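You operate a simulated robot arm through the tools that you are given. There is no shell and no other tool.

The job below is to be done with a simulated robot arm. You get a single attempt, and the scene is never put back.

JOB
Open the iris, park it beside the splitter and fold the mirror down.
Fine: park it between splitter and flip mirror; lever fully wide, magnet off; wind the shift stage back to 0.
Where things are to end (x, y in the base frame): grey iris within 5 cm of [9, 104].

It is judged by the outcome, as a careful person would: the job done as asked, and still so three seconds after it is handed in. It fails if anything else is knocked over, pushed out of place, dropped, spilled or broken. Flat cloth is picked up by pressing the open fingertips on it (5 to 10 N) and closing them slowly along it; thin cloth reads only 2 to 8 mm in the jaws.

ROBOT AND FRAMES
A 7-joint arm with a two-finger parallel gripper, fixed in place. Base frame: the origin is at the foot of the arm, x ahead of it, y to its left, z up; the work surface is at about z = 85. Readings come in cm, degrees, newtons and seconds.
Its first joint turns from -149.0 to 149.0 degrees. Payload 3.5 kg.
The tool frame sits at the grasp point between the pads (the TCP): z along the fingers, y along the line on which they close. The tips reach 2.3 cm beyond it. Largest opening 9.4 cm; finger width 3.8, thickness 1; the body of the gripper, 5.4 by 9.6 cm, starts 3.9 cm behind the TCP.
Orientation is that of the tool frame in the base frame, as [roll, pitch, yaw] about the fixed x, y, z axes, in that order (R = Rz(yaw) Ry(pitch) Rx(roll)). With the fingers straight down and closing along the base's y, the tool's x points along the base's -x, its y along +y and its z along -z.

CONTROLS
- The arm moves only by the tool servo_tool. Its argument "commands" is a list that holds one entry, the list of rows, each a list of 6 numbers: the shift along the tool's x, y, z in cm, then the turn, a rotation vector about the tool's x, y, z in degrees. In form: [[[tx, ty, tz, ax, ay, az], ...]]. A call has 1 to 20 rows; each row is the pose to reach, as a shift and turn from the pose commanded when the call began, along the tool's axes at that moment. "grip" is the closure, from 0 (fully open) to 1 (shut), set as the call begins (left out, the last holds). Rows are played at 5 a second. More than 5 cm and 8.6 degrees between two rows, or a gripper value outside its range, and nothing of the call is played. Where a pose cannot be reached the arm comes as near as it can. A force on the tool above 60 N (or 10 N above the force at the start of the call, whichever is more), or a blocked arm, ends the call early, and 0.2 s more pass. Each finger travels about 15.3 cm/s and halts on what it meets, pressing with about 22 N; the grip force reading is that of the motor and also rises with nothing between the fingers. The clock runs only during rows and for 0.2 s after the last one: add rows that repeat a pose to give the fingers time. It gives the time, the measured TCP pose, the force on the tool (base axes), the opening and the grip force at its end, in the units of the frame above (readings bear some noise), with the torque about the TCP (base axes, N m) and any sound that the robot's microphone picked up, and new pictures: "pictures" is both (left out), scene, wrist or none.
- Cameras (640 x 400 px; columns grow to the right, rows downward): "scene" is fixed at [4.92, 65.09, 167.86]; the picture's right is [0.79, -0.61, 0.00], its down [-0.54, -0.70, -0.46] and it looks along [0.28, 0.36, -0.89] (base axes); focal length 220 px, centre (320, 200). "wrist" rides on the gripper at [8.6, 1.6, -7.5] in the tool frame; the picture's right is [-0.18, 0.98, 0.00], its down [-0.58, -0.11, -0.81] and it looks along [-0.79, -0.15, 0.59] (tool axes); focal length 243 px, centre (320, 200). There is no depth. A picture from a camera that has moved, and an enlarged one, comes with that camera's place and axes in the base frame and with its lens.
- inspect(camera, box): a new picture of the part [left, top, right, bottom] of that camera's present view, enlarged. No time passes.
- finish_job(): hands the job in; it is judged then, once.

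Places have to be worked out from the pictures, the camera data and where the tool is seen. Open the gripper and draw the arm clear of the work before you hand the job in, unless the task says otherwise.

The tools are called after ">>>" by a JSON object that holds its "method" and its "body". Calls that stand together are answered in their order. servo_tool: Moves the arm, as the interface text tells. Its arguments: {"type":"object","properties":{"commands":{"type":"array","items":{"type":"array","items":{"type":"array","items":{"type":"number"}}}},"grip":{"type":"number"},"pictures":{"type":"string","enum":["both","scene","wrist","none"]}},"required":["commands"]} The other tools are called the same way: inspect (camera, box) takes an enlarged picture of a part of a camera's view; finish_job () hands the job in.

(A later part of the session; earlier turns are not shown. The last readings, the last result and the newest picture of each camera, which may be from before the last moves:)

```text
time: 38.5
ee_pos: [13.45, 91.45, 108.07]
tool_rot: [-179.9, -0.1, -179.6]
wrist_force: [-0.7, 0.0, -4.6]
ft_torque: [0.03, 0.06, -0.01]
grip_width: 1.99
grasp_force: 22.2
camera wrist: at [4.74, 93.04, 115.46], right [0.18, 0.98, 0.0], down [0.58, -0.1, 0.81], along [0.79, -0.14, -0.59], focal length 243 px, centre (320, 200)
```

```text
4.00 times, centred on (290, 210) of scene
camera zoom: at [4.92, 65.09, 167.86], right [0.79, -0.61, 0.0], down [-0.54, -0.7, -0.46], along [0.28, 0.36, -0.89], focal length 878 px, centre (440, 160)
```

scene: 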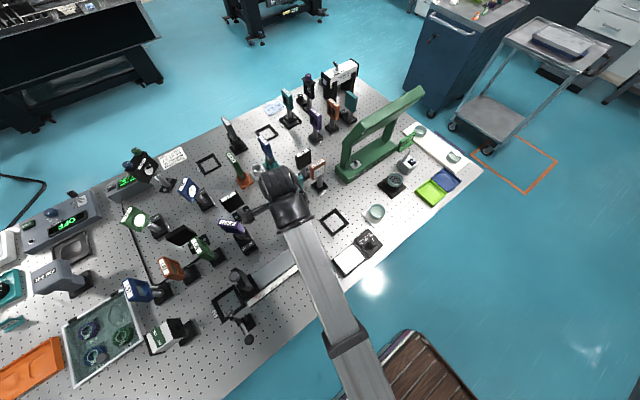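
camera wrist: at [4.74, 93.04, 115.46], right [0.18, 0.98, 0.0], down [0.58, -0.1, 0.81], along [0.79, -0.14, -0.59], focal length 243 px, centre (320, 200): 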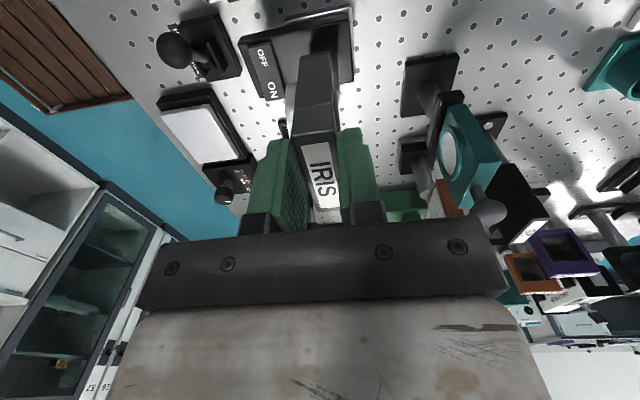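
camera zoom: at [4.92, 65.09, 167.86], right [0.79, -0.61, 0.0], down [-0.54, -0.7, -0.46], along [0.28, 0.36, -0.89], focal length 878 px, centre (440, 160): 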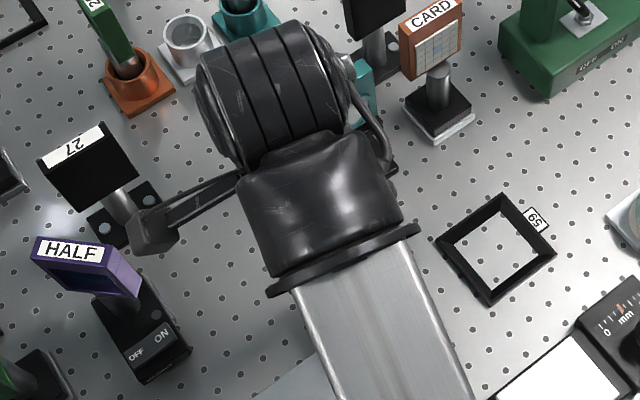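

All good, seat 59 is left in place and the iris hangs straight. I go on to x≈8.1 and then outward to y≈103 at this height to see if it is within reach.

>>> {"method": "servo_tool", "body": {"commands": [[[2.0, 0, 0, 0, 0, 0], [4.0, 0.8, 0, 0, 0, 0], [5.3, 2.4, 0, 0, 0, 0], [5.35, 4.4, 0, 0, 0, 0], [5.35, 6.4, 0, 0, 0, 0], [5.35, 8.4, 0, 0, 0, 0], [5.35, 10.2, 0, 0, 0, 0], [5.35, 11.55, 0, 0, 0, 0], [5.35, 11.55, 0, 0, 0, 0]]], "grip": 1, "pictures": "both"}}

>>> {"method": "inspect", "body": {"camera": "scene", "box": [200, 140, 340, 260]}}

```text
time: 40.5
ee_pos: [8.19, 102.99, 108.03]
tool_rot: [-180.0, 0.0, -179.7]
wrist_force: [0.0, 0.1, -6.0]
ft_torque: [0.04, 0.08, -0.01]
grip_width: 1.99
grasp_force: 21.8
camera wrist: at [-0.63, 104.57, 115.47], right [0.18, 0.98, 0.0], down [0.58, -0.1, 0.81], along [0.79, -0.14, -0.59], focal length 243 px, centre (320, 200)
```

scene: 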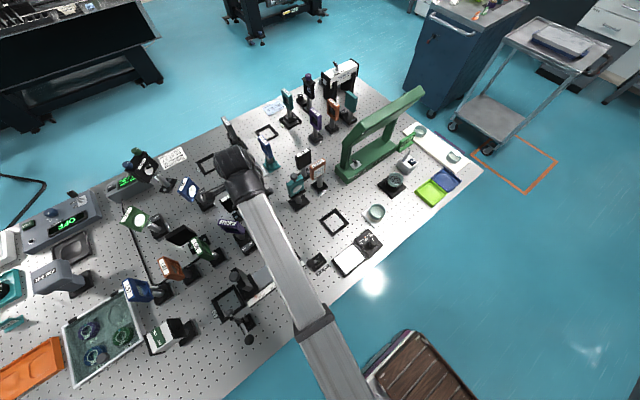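
wrist: 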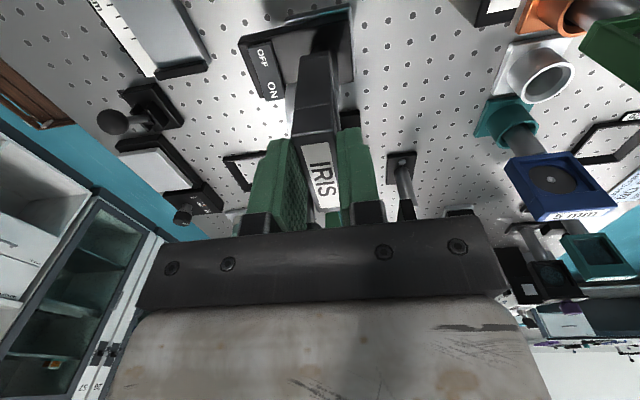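

```text
3.33 times, centred on (270, 200) of scene
camera zoom: at [4.92, 65.09, 167.86], right [0.79, -0.61, 0.0], down [-0.54, -0.7, -0.46], along [0.28, 0.36, -0.89], focal length 732 px, centre (487, 200)
```

zoom: 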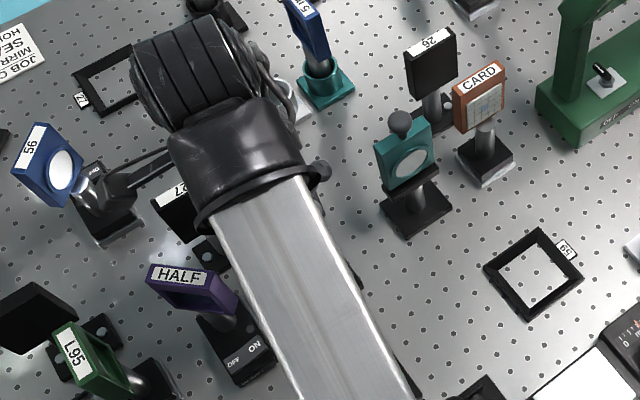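

Reached [8.2, 103, 108] and the spot below is free. I lower the iris slowly towards the table (it rested at TCP z≈103.35).

>>> {"method": "servo_tool", "body": {"commands": [[[0, 0, 1.2, 0, 0, 0], [0, 0, 2.4, 0, 0, 0], [0, 0, 3.4, 0, 0, 0], [0, 0, 4.0, 0, 0, 0], [0, 0, 4.3, 0, 0, 0], [0, 0, 4.5, 0, 0, 0], [0, 0, 4.5, 0, 0, 0]]], "grip": 1, "pictures": "both"}}

>>> {"method": "inspect", "body": {"camera": "wrist", "box": [160, 0, 500, 230]}}

```text
time: 42.1
ee_pos: [8.11, 103.06, 103.43]
tool_rot: [-179.9, -0.1, -179.6]
wrist_force: [0.0, 0.5, -5.8]
ft_torque: [0.0, 0.06, -0.02]
grip_width: 1.99
grasp_force: 22.0
camera wrist: at [-0.65, 104.6, 110.92], right [0.18, 0.98, 0.0], down [0.58, -0.1, 0.81], along [0.79, -0.14, -0.59], focal length 243 px, centre (320, 200)
```

scene: 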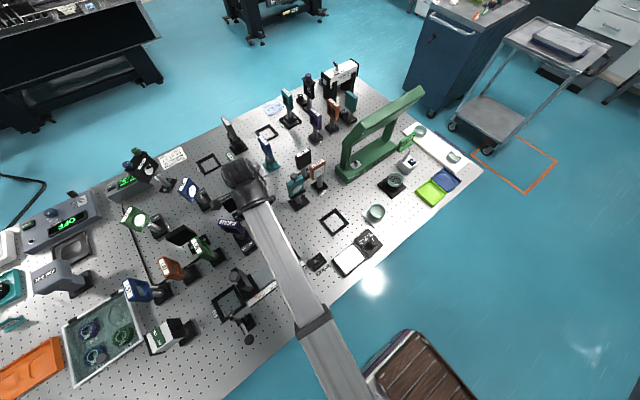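
wrist: 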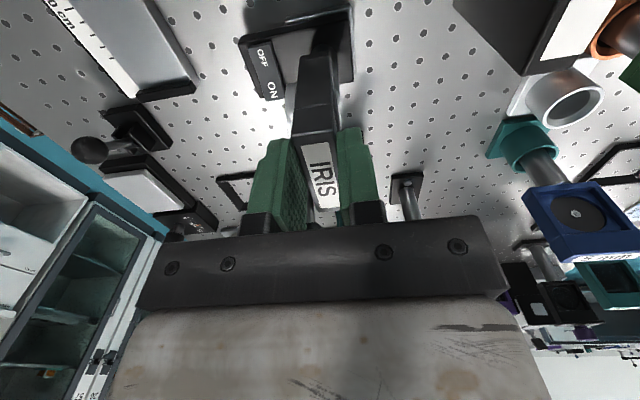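

```text
1.74 times, centred on (330, 115) of wrist
camera zoom: at [-0.65, 104.6, 110.92], right [0.18, 0.98, 0.0], down [0.58, -0.1, 0.81], along [0.79, -0.14, -0.59], focal length 422 px, centre (303, 348)
```

zoom: 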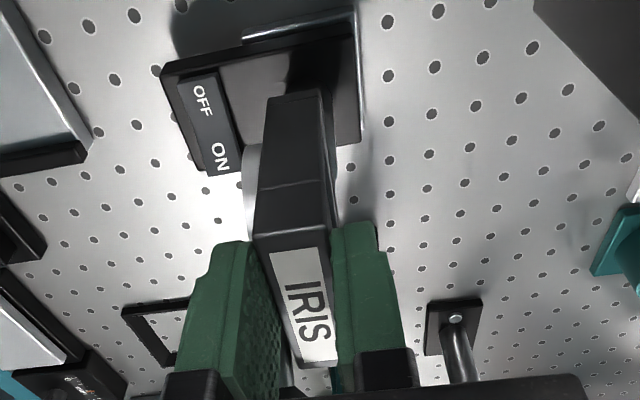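

The full weight is still on the tool, so it is just off the table. I lower in 1 mm steps until the weight comes off.

>>> {"method": "servo_tool", "body": {"commands": [[[0, 0, 0.1, 0, 0, 0], [0, 0, 0.15, 0, 0, 0], [0, 0, 0.15, 0, 0, 0]]], "grip": 1, "pictures": "none"}}

>>> {"method": "servo_tool", "body": {"commands": [[[0, 0, 0.1, 0, 0, 0], [0, 0, 0.1, 0, 0, 0]]], "grip": 1, "pictures": "none"}}

```text
time: 42.9
ee_pos: [8.08, 102.95, 103.27]
tool_rot: [-179.9, 0.0, -179.6]
wrist_force: [0.6, 0.4, -4.6]
ft_torque: [0.04, 0.06, -0.03]
grip_width: 1.99
grasp_force: 22.1
```

```text
time: 43.5
ee_pos: [8.1, 103.08, 103.34]
tool_rot: [-179.9, -0.1, -179.6]
wrist_force: [-0.8, -0.1, 3.9]
ft_torque: [-0.08, -0.22, 0.04]
grip_width: 1.96
grasp_force: 22.4
```

The base is now on the table (force turned to +3.9 N). I open the fingers part way, hold, then look.

>>> {"method": "servo_tool", "body": {"commands": [[[0, 0, 0, 0, 0, 0], [0, 0, 0, 0, 0, 0], [0, 0, 0, 0, 0, 0]]], "grip": 0.5, "pictures": "both"}}

>>> {"method": "inspect", "body": {"camera": "wrist", "box": [160, 0, 500, 230]}}

```text
time: 44.3
ee_pos: [8.03, 103.02, 103.24]
tool_rot: [180.0, -0.1, -179.6]
wrist_force: [0.5, 0.3, 0.0]
ft_torque: [-0.01, -0.01, 0.0]
grip_width: 4.7
grasp_force: 0.1
camera wrist: at [-0.66, 104.56, 110.7], right [0.18, 0.98, 0.0], down [0.58, -0.1, 0.81], along [0.79, -0.14, -0.59], focal length 243 px, centre (320, 200)
```

scene: 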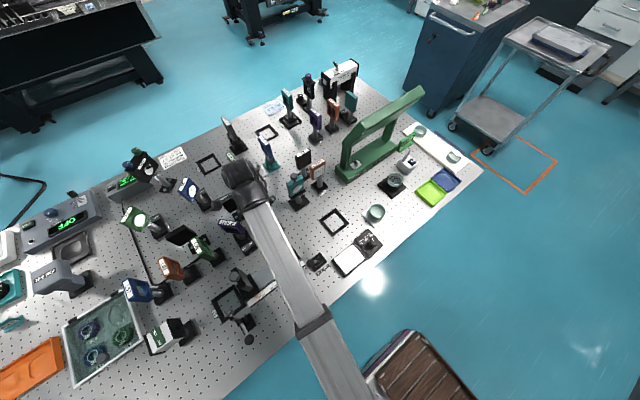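
wrist: 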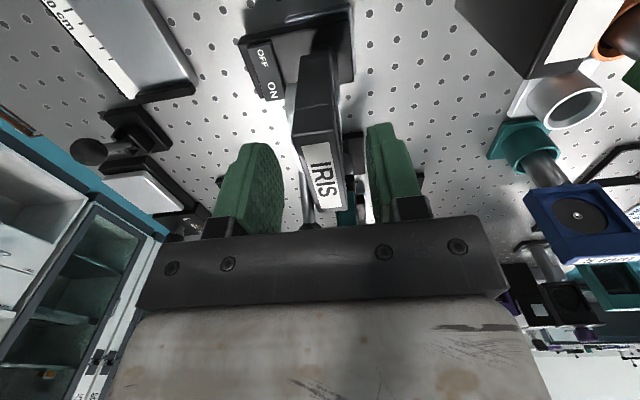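

```text
1.74 times, centred on (330, 115) of wrist
camera zoom: at [-0.66, 104.56, 110.7], right [0.18, 0.98, 0.0], down [0.58, -0.1, 0.81], along [0.79, -0.14, -0.59], focal length 422 px, centre (303, 348)
```

zoom: 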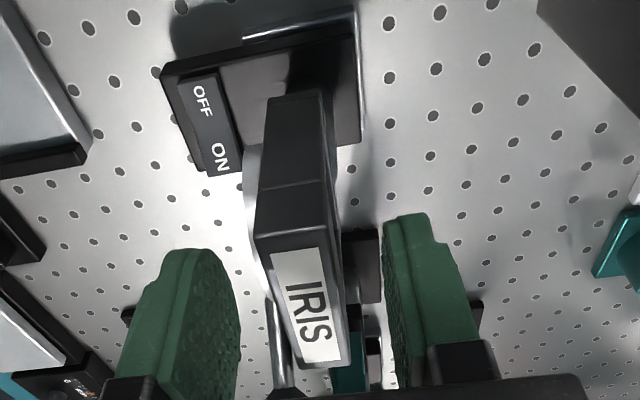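

The iris stands on its own between the splitter and the flip mirror. I raise the hand straight up clear of it and look again.

>>> {"method": "servo_tool", "body": {"commands": [[[0, 0, -1, 0, 0, 0], [0, 0, -3, 0, 0, 0], [0, 0, -5.5, 0, 0, 0], [0, 0, -8, 0, 0, 0], [0, 0, -8, 0, 0, 0]]], "grip": 0.5, "pictures": "both"}}

>>> {"method": "inspect", "body": {"camera": "wrist", "box": [160, 0, 500, 230]}}

```text
time: 45.5
ee_pos: [8.13, 103.09, 111.37]
tool_rot: [-179.9, -0.1, -179.6]
wrist_force: [-0.2, -0.4, 0.0]
ft_torque: [0.01, 0.01, -0.05]
grip_width: 4.71
grasp_force: 0.1
camera wrist: at [-0.67, 104.64, 118.72], right [0.18, 0.98, 0.0], down [0.58, -0.1, 0.81], along [0.79, -0.14, -0.59], focal length 243 px, centre (320, 200)
```

scene: 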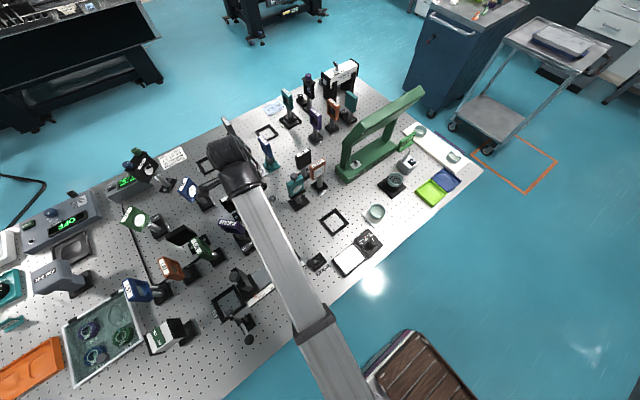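
wrist: 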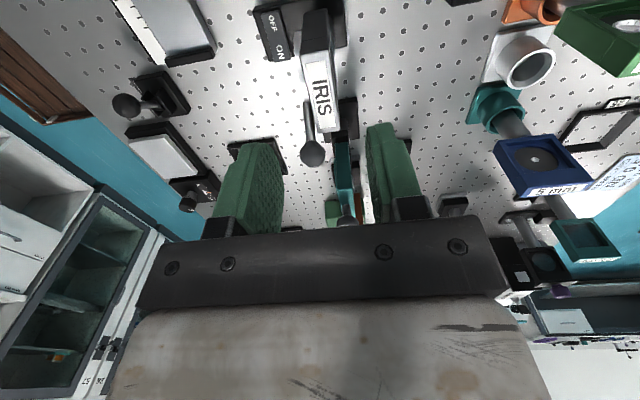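

```text
1.74 times, centred on (330, 115) of wrist
camera zoom: at [-0.67, 104.64, 118.72], right [0.18, 0.98, 0.0], down [0.58, -0.1, 0.81], along [0.79, -0.14, -0.59], focal length 422 px, centre (303, 348)
```

zoom: 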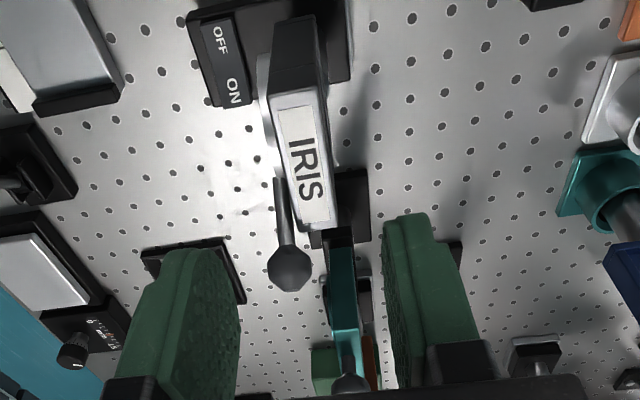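

Iris parked. Now the flip mirror: I zoom in on its hinge from the scene camera to judge which way it folds.

>>> {"method": "inspect", "body": {"camera": "scene", "box": [286, 172, 314, 192]}}

>>> {"method": "inspect", "body": {"camera": "scene", "box": [286, 186, 314, 206]}}

>>> {"method": "inspect", "body": {"camera": "wrist", "box": [310, 110, 380, 230]}}

>>> {"method": "inspect", "body": {"camera": "scene", "box": [215, 180, 325, 250]}}

```text
16.00 times, centred on (300, 182) of scene
camera zoom: at [4.92, 65.09, 167.86], right [0.79, -0.61, 0.0], down [-0.54, -0.7, -0.46], along [0.28, 0.36, -0.89], focal length 3514 px, centre (640, 488)
```

zoom: 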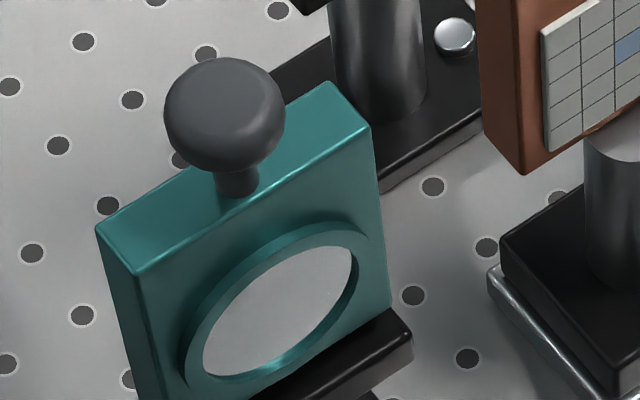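

```text
16.00 times, centred on (300, 196) of scene
camera zoom: at [4.92, 65.09, 167.86], right [0.79, -0.61, 0.0], down [-0.54, -0.7, -0.46], along [0.28, 0.36, -0.89], focal length 3514 px, centre (640, 264)
```

zoom: 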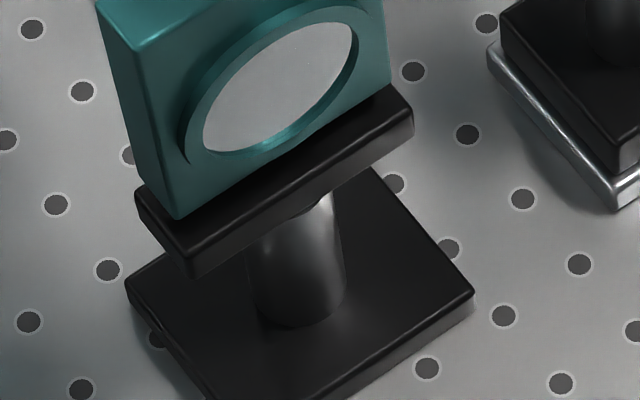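

```text
3.33 times, centred on (345, 170) of wrist
camera zoom: at [-0.67, 104.64, 118.72], right [0.18, 0.98, 0.0], down [0.58, -0.1, 0.81], along [0.79, -0.14, -0.59], focal length 809 px, centre (237, 300)
```

zoom: 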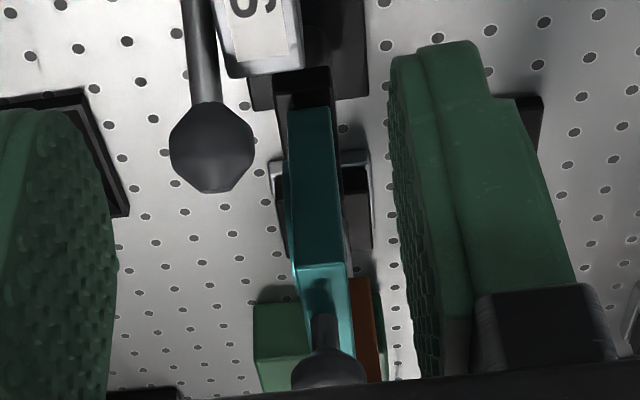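

```text
5.71 times, centred on (270, 215) of scene
camera zoom: at [4.92, 65.09, 167.86], right [0.79, -0.61, 0.0], down [-0.54, -0.7, -0.46], along [0.28, 0.36, -0.89], focal length 1255 px, centre (606, 114)
```

zoom: 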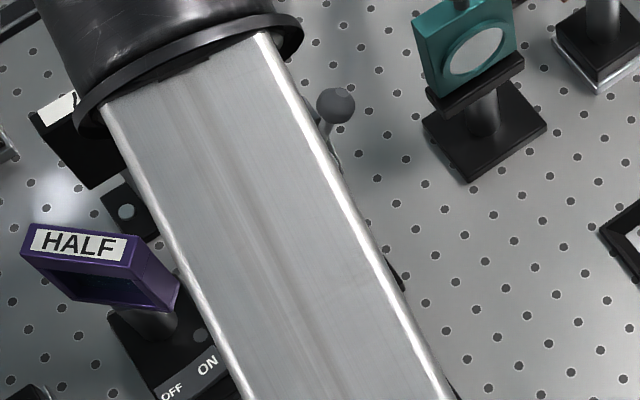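

The plate's back is flush with the black hinge bar while the bar sticks out in front, which suggests it folds backward (+y). I'll test gently by pushing the ball knob toward +y; first I close the fingers, tilt the tool and move back and up from the iris.

>>> {"method": "servo_tool", "body": {"commands": [[[0, -1, -1, 0, 0, 0], [0, -2, -2, 0, -7, 0], [0, -3, -2.6, 0, -14, 0], [0, -4, -2.6, 0, -22, 0], [0, -5, -2.6, 0, -30, 0], [0, -5, -2.6, 0, -30, 0]]], "grip": 1, "pictures": "scene"}}

```text
time: 46.9
ee_pos: [8.21, 98.09, 113.87]
tool_rot: [180.0, 30.1, -179.5]
wrist_force: [-0.7, 0.1, 0.6]
ft_torque: [-0.02, -0.01, 0.0]
grip_width: 0.03
grasp_force: 21.8
```

scene: 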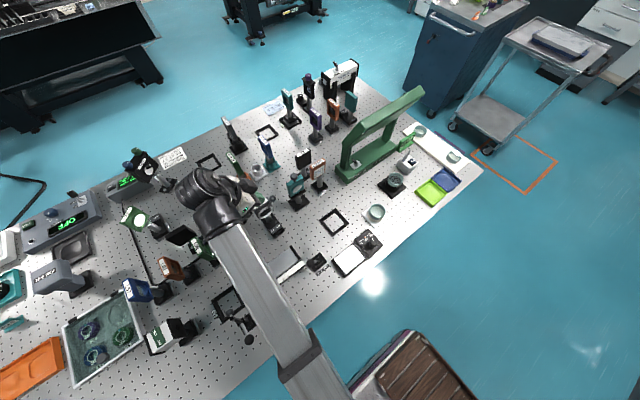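

Now I yaw the tilted tool back to face +y and move in front of the flip mirror at about [23.5, 93, 112].

>>> {"method": "servo_tool", "body": {"commands": [[[-1.12, -0.46, 0.85, -4.08, 0, -7.04], [-2.24, -0.93, 1.69, -8.16, 0, -14.1], [-3.35, -1.39, 2.54, -12.2, 0, -21.1], [-4.47, -1.85, 3.38, -16.3, 0, -28.1], [-5.59, -2.32, 4.23, -20.4, 0, -35.2], [-6.71, -2.78, 5.07, -24.5, 0, -42.2], [-7.83, -3.25, 5.92, -28.6, 0, -49.3], [-8.95, -3.71, 6.76, -32.7, 0, -56.3], [-10.06, -4.17, 7.61, -36.7, 0, -63.3], [-11.18, -4.64, 8.45, -40.8, 0, -70.4], [-12.3, -5.1, 9.3, -44.9, 0, -77.4], [-12.3, -5.1, 9.3, -44.9, 0, -77.4]]], "grip": 1, "pictures": "both"}}

>>> {"method": "inspect", "body": {"camera": "wrist", "box": [220, 40, 460, 220]}}

>>> {"method": "inspect", "body": {"camera": "scene", "box": [215, 170, 325, 250]}}

```text
time: 49.5
ee_pos: [23.41, 93.04, 111.96]
tool_rot: [179.7, 30.1, -90.0]
wrist_force: [-0.5, 0.6, -0.4]
ft_torque: [0.01, 0.02, 0.01]
grip_width: 0.01
grasp_force: 21.7
camera wrist: at [21.79, 81.8, 114.08], right [-0.98, 0.16, 0.1], down [0.11, 0.1, 0.99], along [0.15, 0.98, -0.12], focal length 243 px, centre (320, 200)
```

scene: 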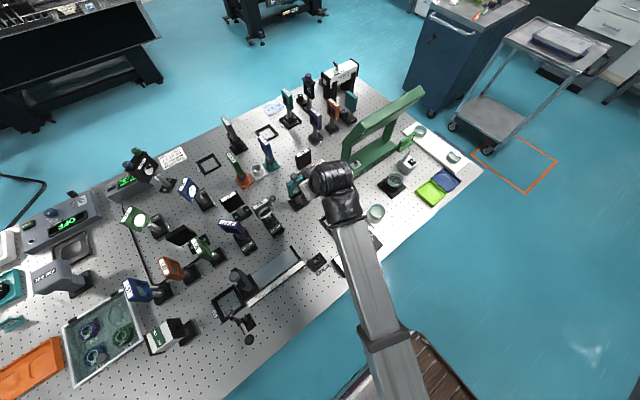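
wrist: 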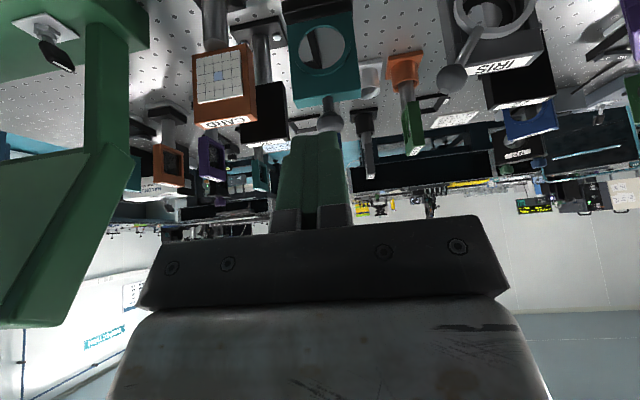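

```text
2.22 times, centred on (340, 130) of wrist
camera zoom: at [21.79, 81.8, 114.08], right [-0.98, 0.16, 0.1], down [0.11, 0.1, 0.99], along [0.15, 0.98, -0.12], focal length 539 px, centre (276, 356)
```

zoom: 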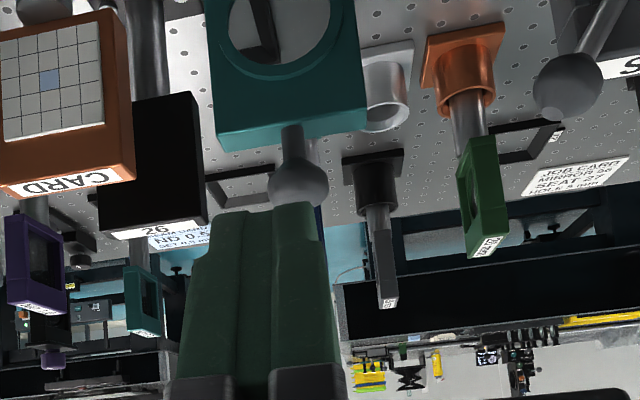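

```text
5.00 times, centred on (270, 210) of scene
camera zoom: at [4.92, 65.09, 167.86], right [0.79, -0.61, 0.0], down [-0.54, -0.7, -0.46], along [0.28, 0.36, -0.89], focal length 1098 px, centre (570, 150)
```

zoom: 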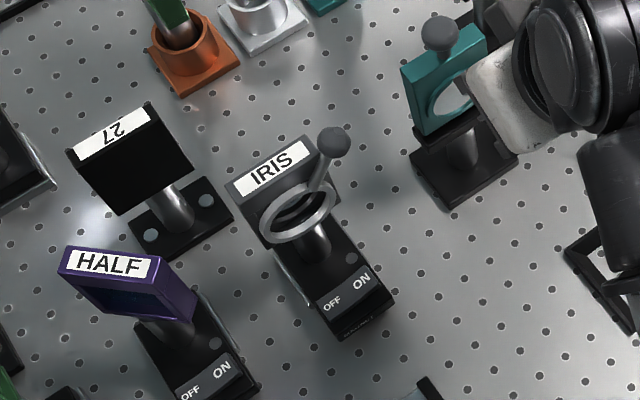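

The parked iris looks right: upright, OFF, lever open. The flip mirror's knob is at about [23.5, 103.5, 104.1]; I bring the closed fingertips just in front of it.

>>> {"method": "servo_tool", "body": {"commands": [[[-0.1, 0, 2.75, 0, 0, 0], [-0.25, -0.05, 5.5, 0, 0, 0], [-0.37, -0.1, 8.25, 0, 0, 0], [-0.37, -0.1, 8.25, 0, 0, 0]]], "grip": 1, "pictures": "both"}}

>>> {"method": "inspect", "body": {"camera": "wrist", "box": [220, 40, 460, 220]}}

>>> {"method": "inspect", "body": {"camera": "scene", "box": [270, 150, 350, 210]}}

```text
time: 50.5
ee_pos: [23.39, 97.45, 104.97]
tool_rot: [179.7, 30.1, -90.3]
wrist_force: [0.7, -0.6, 0.1]
ft_torque: [0.03, 0.0, 0.0]
grip_width: 0.0
grasp_force: 21.9
camera wrist: at [21.77, 86.26, 107.16], right [-0.98, 0.16, 0.1], down [0.11, 0.1, 0.99], along [0.15, 0.98, -0.12], focal length 243 px, centre (320, 200)
```

scene: 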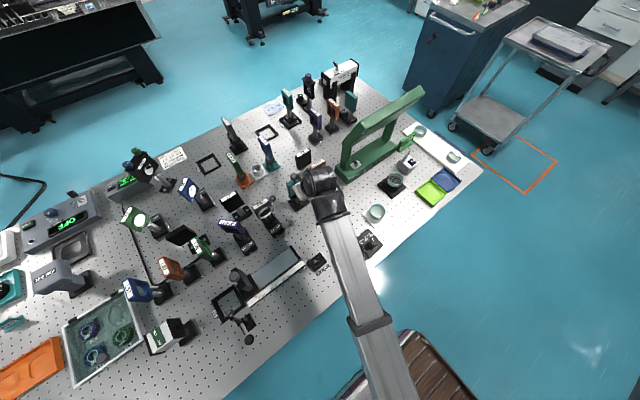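
wrist: 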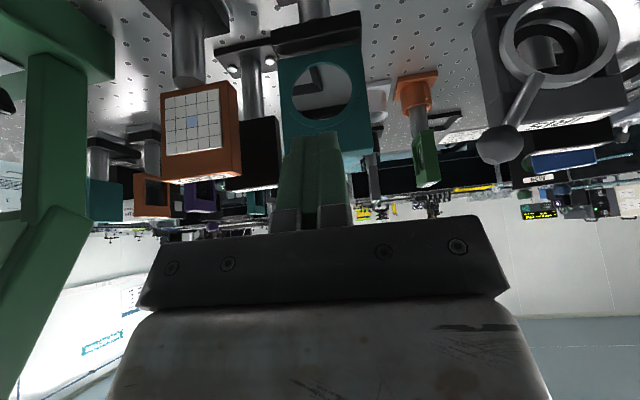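

```text
2.22 times, centred on (340, 130) of wrist
camera zoom: at [21.77, 86.26, 107.16], right [-0.98, 0.16, 0.1], down [0.11, 0.1, 0.99], along [0.15, 0.98, -0.12], focal length 539 px, centre (276, 356)
```

zoom: 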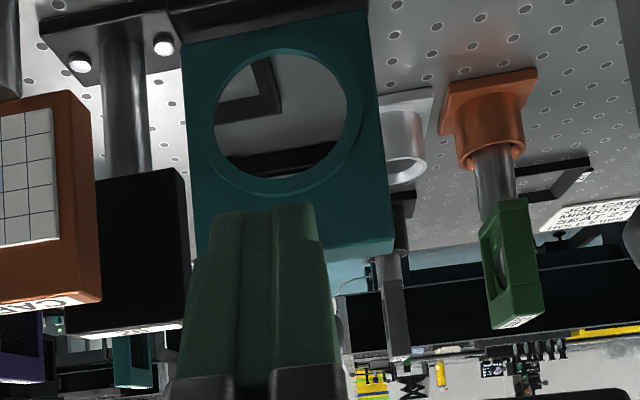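

```text
6.67 times, centred on (310, 180) of scene
camera zoom: at [4.92, 65.09, 167.86], right [0.79, -0.61, 0.0], down [-0.54, -0.7, -0.46], along [0.28, 0.36, -0.89], focal length 1464 px, centre (387, 333)
```

zoom: 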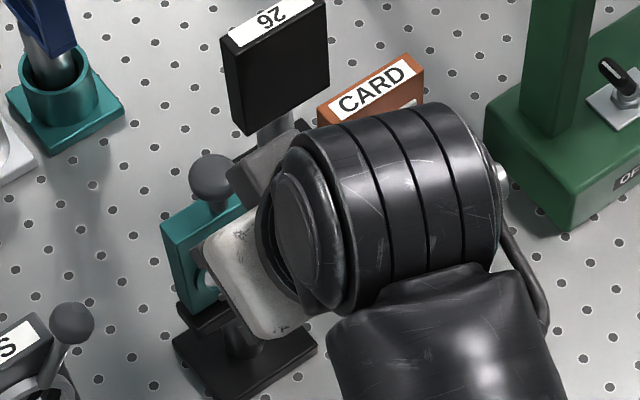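

The fingertips are about 2 cm in front of the knob. I advance in small +y steps and read the force on contact.

>>> {"method": "servo_tool", "body": {"commands": [[[-0.43, 0, 0.25, 0, 0, 0], [-0.86, 0, 0.5, 0, 0, 0], [-1.3, 0, 0.75, 0, 0, 0], [-1.56, 0, 0.9, 0, 0, 0], [-1.56, 0, 0.9, 0, 0, 0]]], "grip": 1, "pictures": "none"}}

>>> {"method": "servo_tool", "body": {"commands": [[[-0.17, 0, 0.1, 0, 0, 0], [-0.35, 0, 0.2, 0, 0, 0], [-0.35, 0, 0.2, 0, 0, 0]]], "grip": 1, "pictures": "both"}}

>>> {"method": "inspect", "body": {"camera": "scene", "box": [270, 150, 350, 210]}}

>>> {"method": "inspect", "body": {"camera": "wrist", "box": [220, 20, 460, 200]}}

```text
time: 51.7
ee_pos: [23.56, 99.3, 105.08]
tool_rot: [179.7, 30.1, -90.2]
wrist_force: [-0.3, 0.7, 0.2]
ft_torque: [-0.01, 0.01, 0.01]
grip_width: 0.0
grasp_force: 21.8
```

```text
time: 52.5
ee_pos: [23.55, 99.71, 105.11]
tool_rot: [179.7, 30.1, -90.3]
wrist_force: [0.2, 0.0, 0.0]
ft_torque: [-0.04, 0.02, 0.02]
grip_width: 0.0
grasp_force: 21.6
camera wrist: at [21.83, 88.45, 107.13], right [-0.98, 0.16, 0.1], down [0.11, 0.1, 0.99], along [0.15, 0.98, -0.12], focal length 243 px, centre (320, 200)
```

scene: 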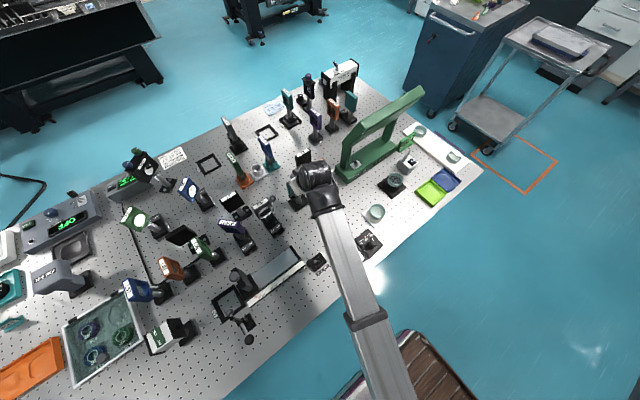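
wrist: 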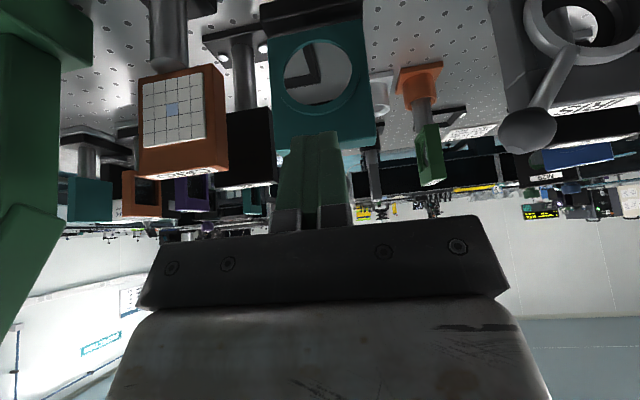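

```text
6.67 times, centred on (310, 180) of scene
camera zoom: at [4.92, 65.09, 167.86], right [0.79, -0.61, 0.0], down [-0.54, -0.7, -0.46], along [0.28, 0.36, -0.89], focal length 1464 px, centre (387, 333)
```

zoom: 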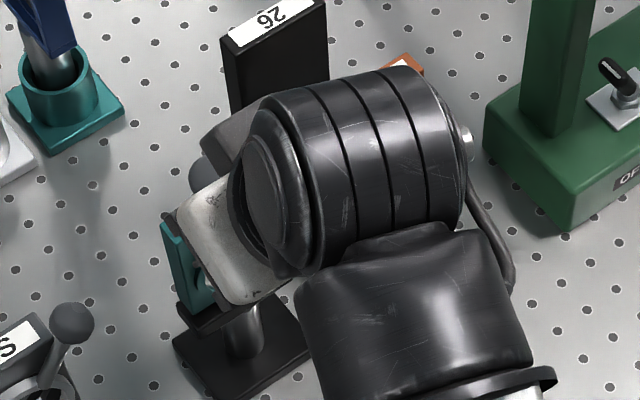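

```text
2.22 times, centred on (340, 110) of wrist
camera zoom: at [21.83, 88.45, 107.13], right [-0.98, 0.16, 0.1], down [0.11, 0.1, 0.99], along [0.15, 0.98, -0.12], focal length 539 px, centre (276, 400)
```

zoom: 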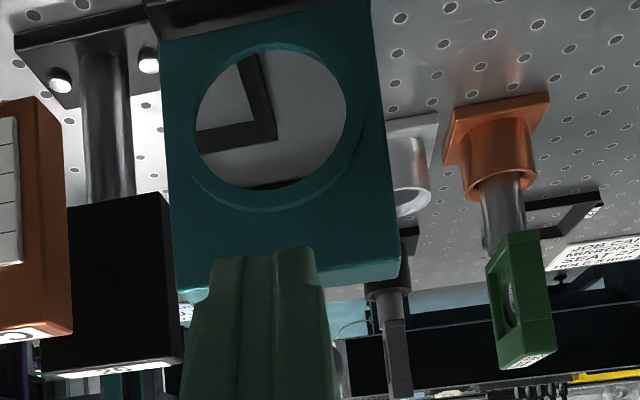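

No force yet; I keep stepping +y a few millimetres at a time.

>>> {"method": "servo_tool", "body": {"commands": [[[-0.26, 0, 0.15, 0, 0, 0], [-0.52, 0, 0.3, 0, 0, 0], [-0.52, 0, 0.3, 0, 0, 0]]], "grip": 1, "pictures": "none"}}

>>> {"method": "servo_tool", "body": {"commands": [[[-0.26, 0, 0.15, 0, 0, 0], [-0.52, 0, 0.3, 0, 0, 0], [-0.52, 0, 0.3, 0, 0, 0]]], "grip": 1, "pictures": "both"}}

>>> {"method": "inspect", "body": {"camera": "wrist", "box": [220, 20, 460, 200]}}

>>> {"method": "inspect", "body": {"camera": "scene", "box": [270, 150, 350, 210]}}

```text
time: 53.3
ee_pos: [23.55, 99.98, 105.08]
tool_rot: [179.6, 29.8, -90.3]
wrist_force: [-0.9, -36.2, -8.0]
ft_torque: [-0.38, -0.27, -0.12]
grip_width: 0.0
grasp_force: 22.4
```

```text
time: 53.8
ee_pos: [23.6, 100.0, 104.82]
tool_rot: [179.7, 29.1, -90.3]
wrist_force: [1.9, -21.8, -2.9]
ft_torque: [-0.12, -0.03, -0.03]
grip_width: 0.02
grasp_force: 22.1
stopped in row 2: the force on the tool passed its limit at 63 N (the readings are from after the stop); the commanded pose is now the measured one
camera wrist: at [21.84, 88.76, 107.1], right [-0.98, 0.16, 0.09], down [0.11, 0.12, 0.99], along [0.15, 0.98, -0.13], focal length 243 px, centre (320, 200)
```

scene: 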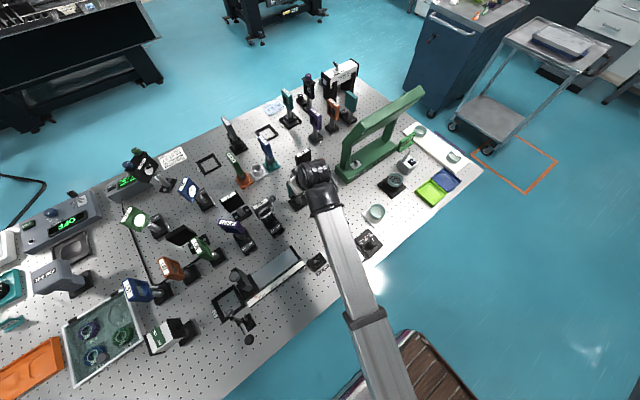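
wrist: 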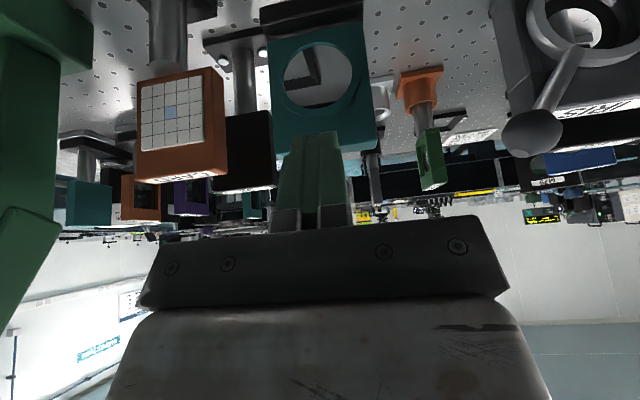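

```text
2.22 times, centred on (340, 110) of wrist
camera zoom: at [21.84, 88.76, 107.1], right [-0.98, 0.16, 0.09], down [0.11, 0.12, 0.99], along [0.15, 0.98, -0.13], focal length 539 px, centre (276, 400)
```

zoom: 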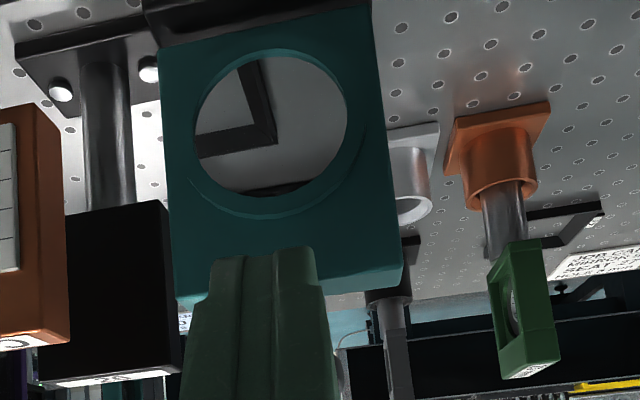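

```text
6.67 times, centred on (310, 180) of scene
camera zoom: at [4.92, 65.09, 167.86], right [0.79, -0.61, 0.0], down [-0.54, -0.7, -0.46], along [0.28, 0.36, -0.89], focal length 1464 px, centre (387, 333)
```

zoom: 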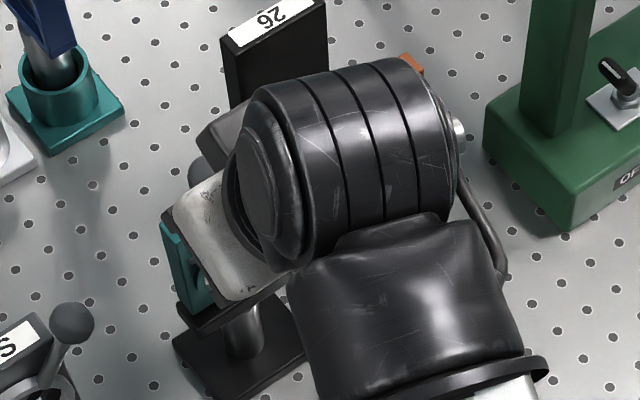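

Pushing +y met a rigid stop at once (the mirror didn't budge), so it must fold the other way, toward −y. I back off immediately and rise clear.

>>> {"method": "servo_tool", "body": {"commands": [[[1.3, 0, -0.74, 0, 0, 0], [1.14, 0, -4.08, 0, 0, 0], [0.54, 0, -7.18, 0, 0, 0], [1.3, 0, -9.9, 0, 0, 0], [1.3, 0, -9.9, 0, 0, 0]]], "grip": 1, "pictures": "both"}}

>>> {"method": "inspect", "body": {"camera": "scene", "box": [270, 150, 350, 210]}}

>>> {"method": "inspect", "body": {"camera": "wrist", "box": [220, 0, 460, 160]}}

```text
time: 55.0
ee_pos: [23.41, 94.26, 112.9]
tool_rot: [179.6, 29.3, -90.2]
wrist_force: [-0.3, 0.2, 0.0]
ft_torque: [0.02, 0.01, -0.01]
grip_width: 0.01
grasp_force: 22.0
camera wrist: at [21.78, 83.05, 115.1], right [-0.98, 0.16, 0.1], down [0.11, 0.11, 0.99], along [0.15, 0.98, -0.13], focal length 243 px, centre (320, 200)
```

scene: 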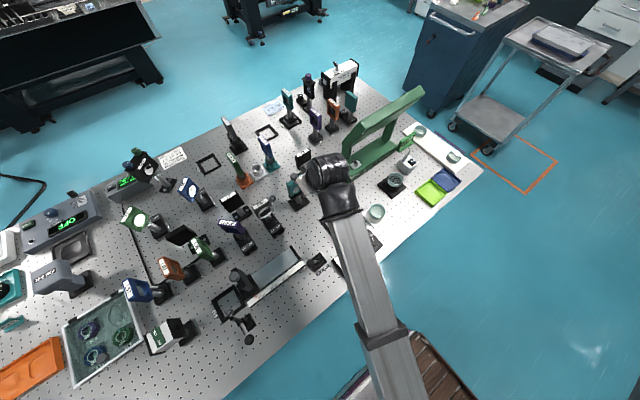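
wrist: 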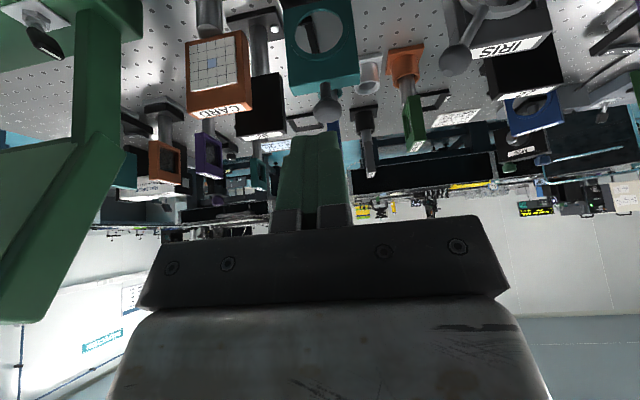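

```text
6.67 times, centred on (310, 180) of scene
camera zoom: at [4.92, 65.09, 167.86], right [0.79, -0.61, 0.0], down [-0.54, -0.7, -0.46], along [0.28, 0.36, -0.89], focal length 1464 px, centre (387, 333)
```

zoom: 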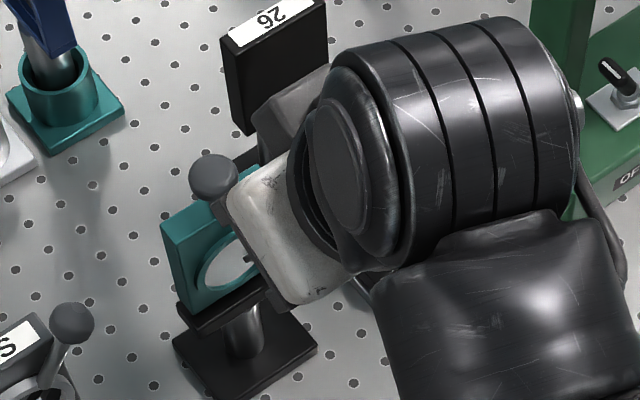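

```text
2.50 times, centred on (340, 80) of wrist
camera zoom: at [21.78, 83.05, 115.1], right [-0.98, 0.16, 0.1], down [0.11, 0.11, 0.99], along [0.15, 0.98, -0.13], focal length 606 px, centre (270, 500)
```

zoom: 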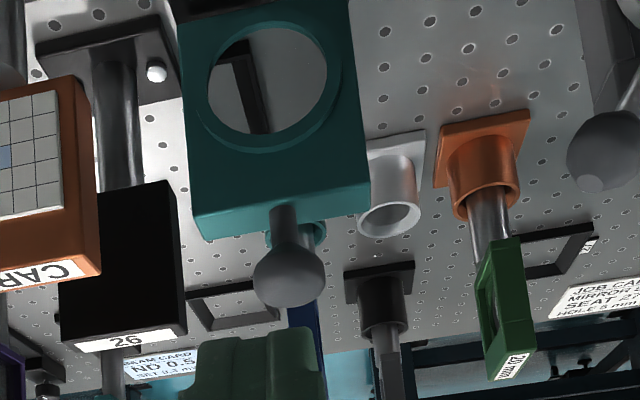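

The mirror is unharmed and upright. I yaw the tilted tool back to −180 so I can straddle the knob with open fingers front and back, and pull it toward −y.

>>> {"method": "servo_tool", "body": {"commands": [[[-0.03, 0.22, -0.1, 4, 0, 7.1], [-0.07, 0.44, -0.19, 8, 0, 14.3], [-0.1, 0.65, -0.29, 12, 0, 21.4], [-0.13, 0.87, -0.39, 16, 0, 28.5], [-0.16, 1.1, -0.48, 20, 0, 35.7], [-0.2, 1.3, -0.58, 24, 0, 42.8], [-0.23, 1.53, -0.67, 28, 0, 50], [-0.26, 1.75, -0.77, 32, 0, 57.1], [-0.3, 1.96, -0.87, 36, 0, 64.2], [-0.33, 2.18, -0.96, 40, 0, 71.4], [-0.36, 2.4, -1.06, 44, 0, 78.5], [-0.36, 2.4, -1.06, 44, 0, 78.5]]], "grip": 0, "pictures": "none"}}

```text
time: 57.6
ee_pos: [21.28, 94.01, 113.96]
tool_rot: [-179.9, 28.9, 179.8]
wrist_force: [0.0, 0.4, 0.1]
ft_torque: [0.01, -0.01, 0.0]
grip_width: 9.39
grasp_force: 0.1
```

Now upright over the knob at about [23.5, 100.1, 111].

>>> {"method": "servo_tool", "body": {"commands": [[[-0.1, 1.2, 0.5, 0, 5.8, 0], [-0.2, 2.4, 1.1, 0, 11.6, 0], [-0.3, 3.7, 1.8, 0, 17.4, 0], [-0.4, 4.9, 2.7, 0, 23.2, 0], [-0.48, 6.1, 3.69, 0, 28.9, 0], [-0.48, 6.1, 3.69, 0, 28.9, 0]]], "grip": 0, "pictures": "both"}}

>>> {"method": "inspect", "body": {"camera": "wrist", "box": [160, 0, 500, 230]}}

```text
time: 59.0
ee_pos: [23.38, 100.13, 110.99]
tool_rot: [-180.0, 0.0, 179.9]
wrist_force: [-0.2, 0.5, 0.4]
ft_torque: [0.02, 0.0, 0.01]
grip_width: 9.4
grasp_force: 0.0
camera wrist: at [14.65, 101.74, 118.32], right [0.19, 0.98, 0.0], down [0.58, -0.11, 0.81], along [0.79, -0.15, -0.59], focal length 243 px, centre (320, 200)
```

scene: 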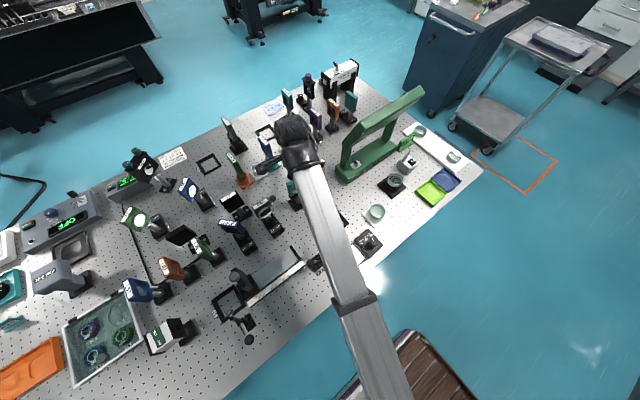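
wrist: 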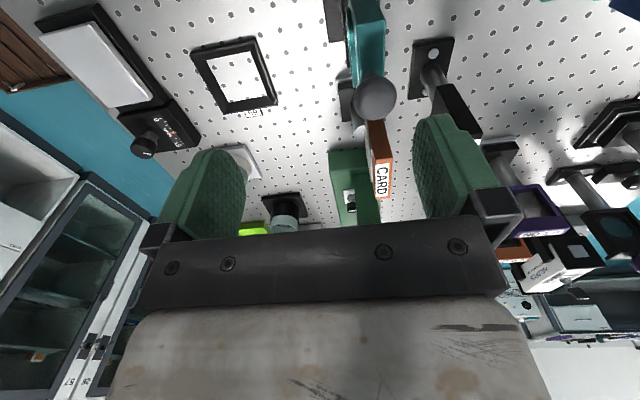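

```text
1.74 times, centred on (330, 115) of wrist
camera zoom: at [14.65, 101.74, 118.32], right [0.19, 0.98, 0.0], down [0.58, -0.11, 0.81], along [0.79, -0.15, -0.59], focal length 422 px, centre (303, 348)
```

zoom: 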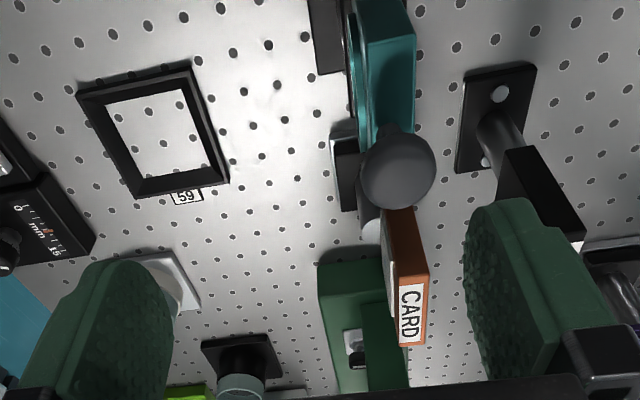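

The knob is at [23.7, 103.5, 104.1] between the open fingers. I shift slightly outward and lower so the far finger is behind the knob.

>>> {"method": "servo_tool", "body": {"commands": [[[-0.1, 0.7, 1.0, 0, 0, 0], [-0.1, 0.75, 3.0, 0, 0, 0], [-0.1, 0.75, 5.0, 0, 0, 0], [-0.1, 0.75, 5.9, 0, 0, 0], [-0.1, 0.75, 5.9, 0, 0, 0]]], "grip": 0, "pictures": "both"}}

>>> {"method": "inspect", "body": {"camera": "wrist", "box": [160, 0, 500, 230]}}

```text
time: 60.2
ee_pos: [23.47, 100.86, 105.08]
tool_rot: [-179.9, 0.1, -180.0]
wrist_force: [-0.1, -0.6, 0.3]
ft_torque: [0.03, 0.0, -0.02]
grip_width: 9.37
grasp_force: 0.0
camera wrist: at [14.77, 102.52, 112.45], right [0.18, 0.98, 0.0], down [0.58, -0.11, 0.81], along [0.79, -0.15, -0.59], focal length 243 px, centre (320, 200)
```

scene: 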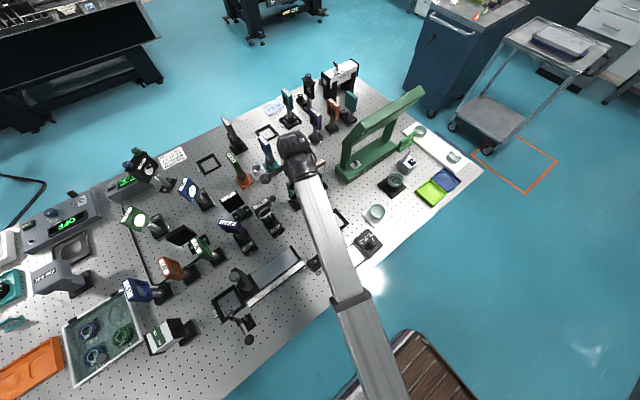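
wrist: 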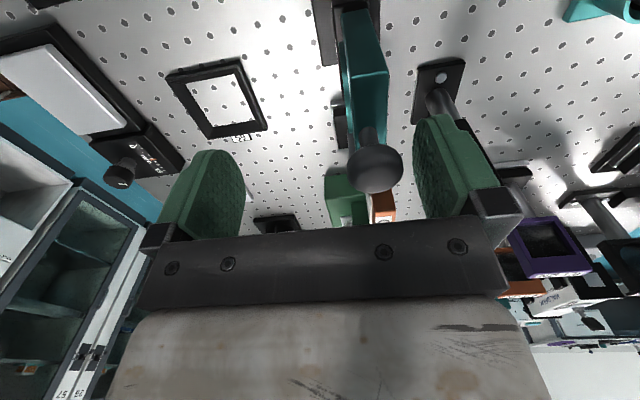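

```text
1.74 times, centred on (330, 115) of wrist
camera zoom: at [14.77, 102.52, 112.45], right [0.18, 0.98, 0.0], down [0.58, -0.11, 0.81], along [0.79, -0.15, -0.59], focal length 422 px, centre (303, 348)
```

zoom: 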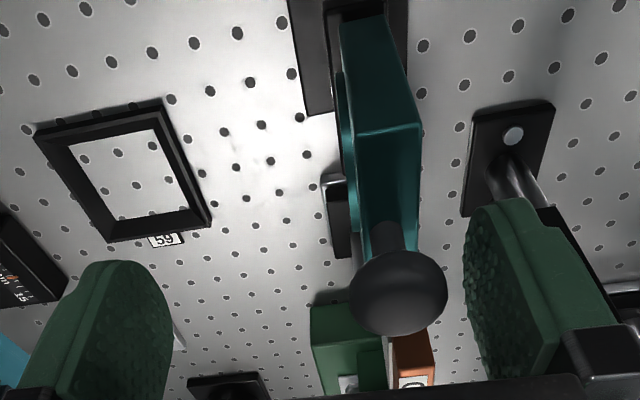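

The far finger is right behind the knob. I pull toward −y gently in small steps and read the force.

>>> {"method": "servo_tool", "body": {"commands": [[[0, -0.4, 0, 0, 0, 0], [0, -0.8, 0, 0, 0, 0], [0, -1.1, 0, 0, 0, 0], [0, -1.1, 0, 0, 0, 0]]], "grip": 0, "pictures": "none"}}

>>> {"method": "servo_tool", "body": {"commands": [[[0, -0.3, 0, 0, 0, 0], [0, -0.6, 0, 0, 0, 0], [0, -0.6, 0, 0, 0, 0]]], "grip": 0, "pictures": "wrist"}}

>>> {"method": "inspect", "body": {"camera": "wrist", "box": [160, 0, 500, 230]}}

```text
time: 61.2
ee_pos: [23.57, 99.76, 105.03]
tool_rot: [-180.0, 0.0, 180.0]
wrist_force: [0.1, -0.1, 0.0]
ft_torque: [0.02, 0.02, -0.01]
grip_width: 9.4
grasp_force: 0.0
```

```text
time: 62.0
ee_pos: [23.55, 99.08, 105.11]
tool_rot: [180.0, 0.0, 180.0]
wrist_force: [-0.8, 0.8, 0.3]
ft_torque: [0.0, 0.01, 0.01]
grip_width: 9.4
grasp_force: 0.0
camera wrist: at [14.73, 100.81, 112.47], right [0.18, 0.98, 0.0], down [0.58, -0.11, 0.81], along [0.79, -0.15, -0.59], focal length 243 px, centre (320, 200)
```

wrist: 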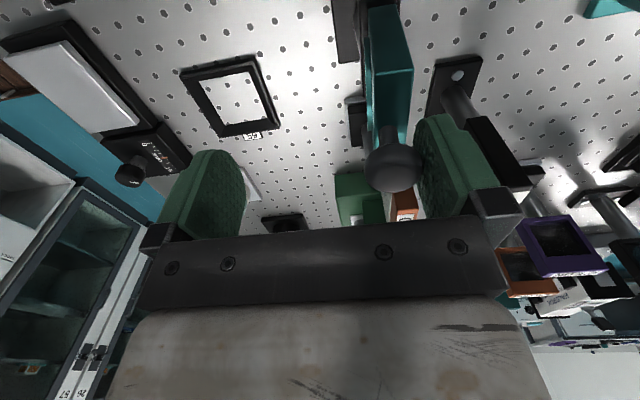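

```text
1.74 times, centred on (330, 115) of wrist
camera zoom: at [14.73, 100.81, 112.47], right [0.18, 0.98, 0.0], down [0.58, -0.11, 0.81], along [0.79, -0.15, -0.59], focal length 422 px, centre (303, 348)
```

zoom: 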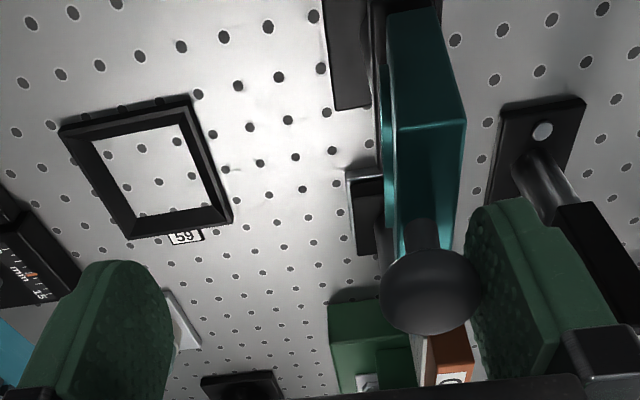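

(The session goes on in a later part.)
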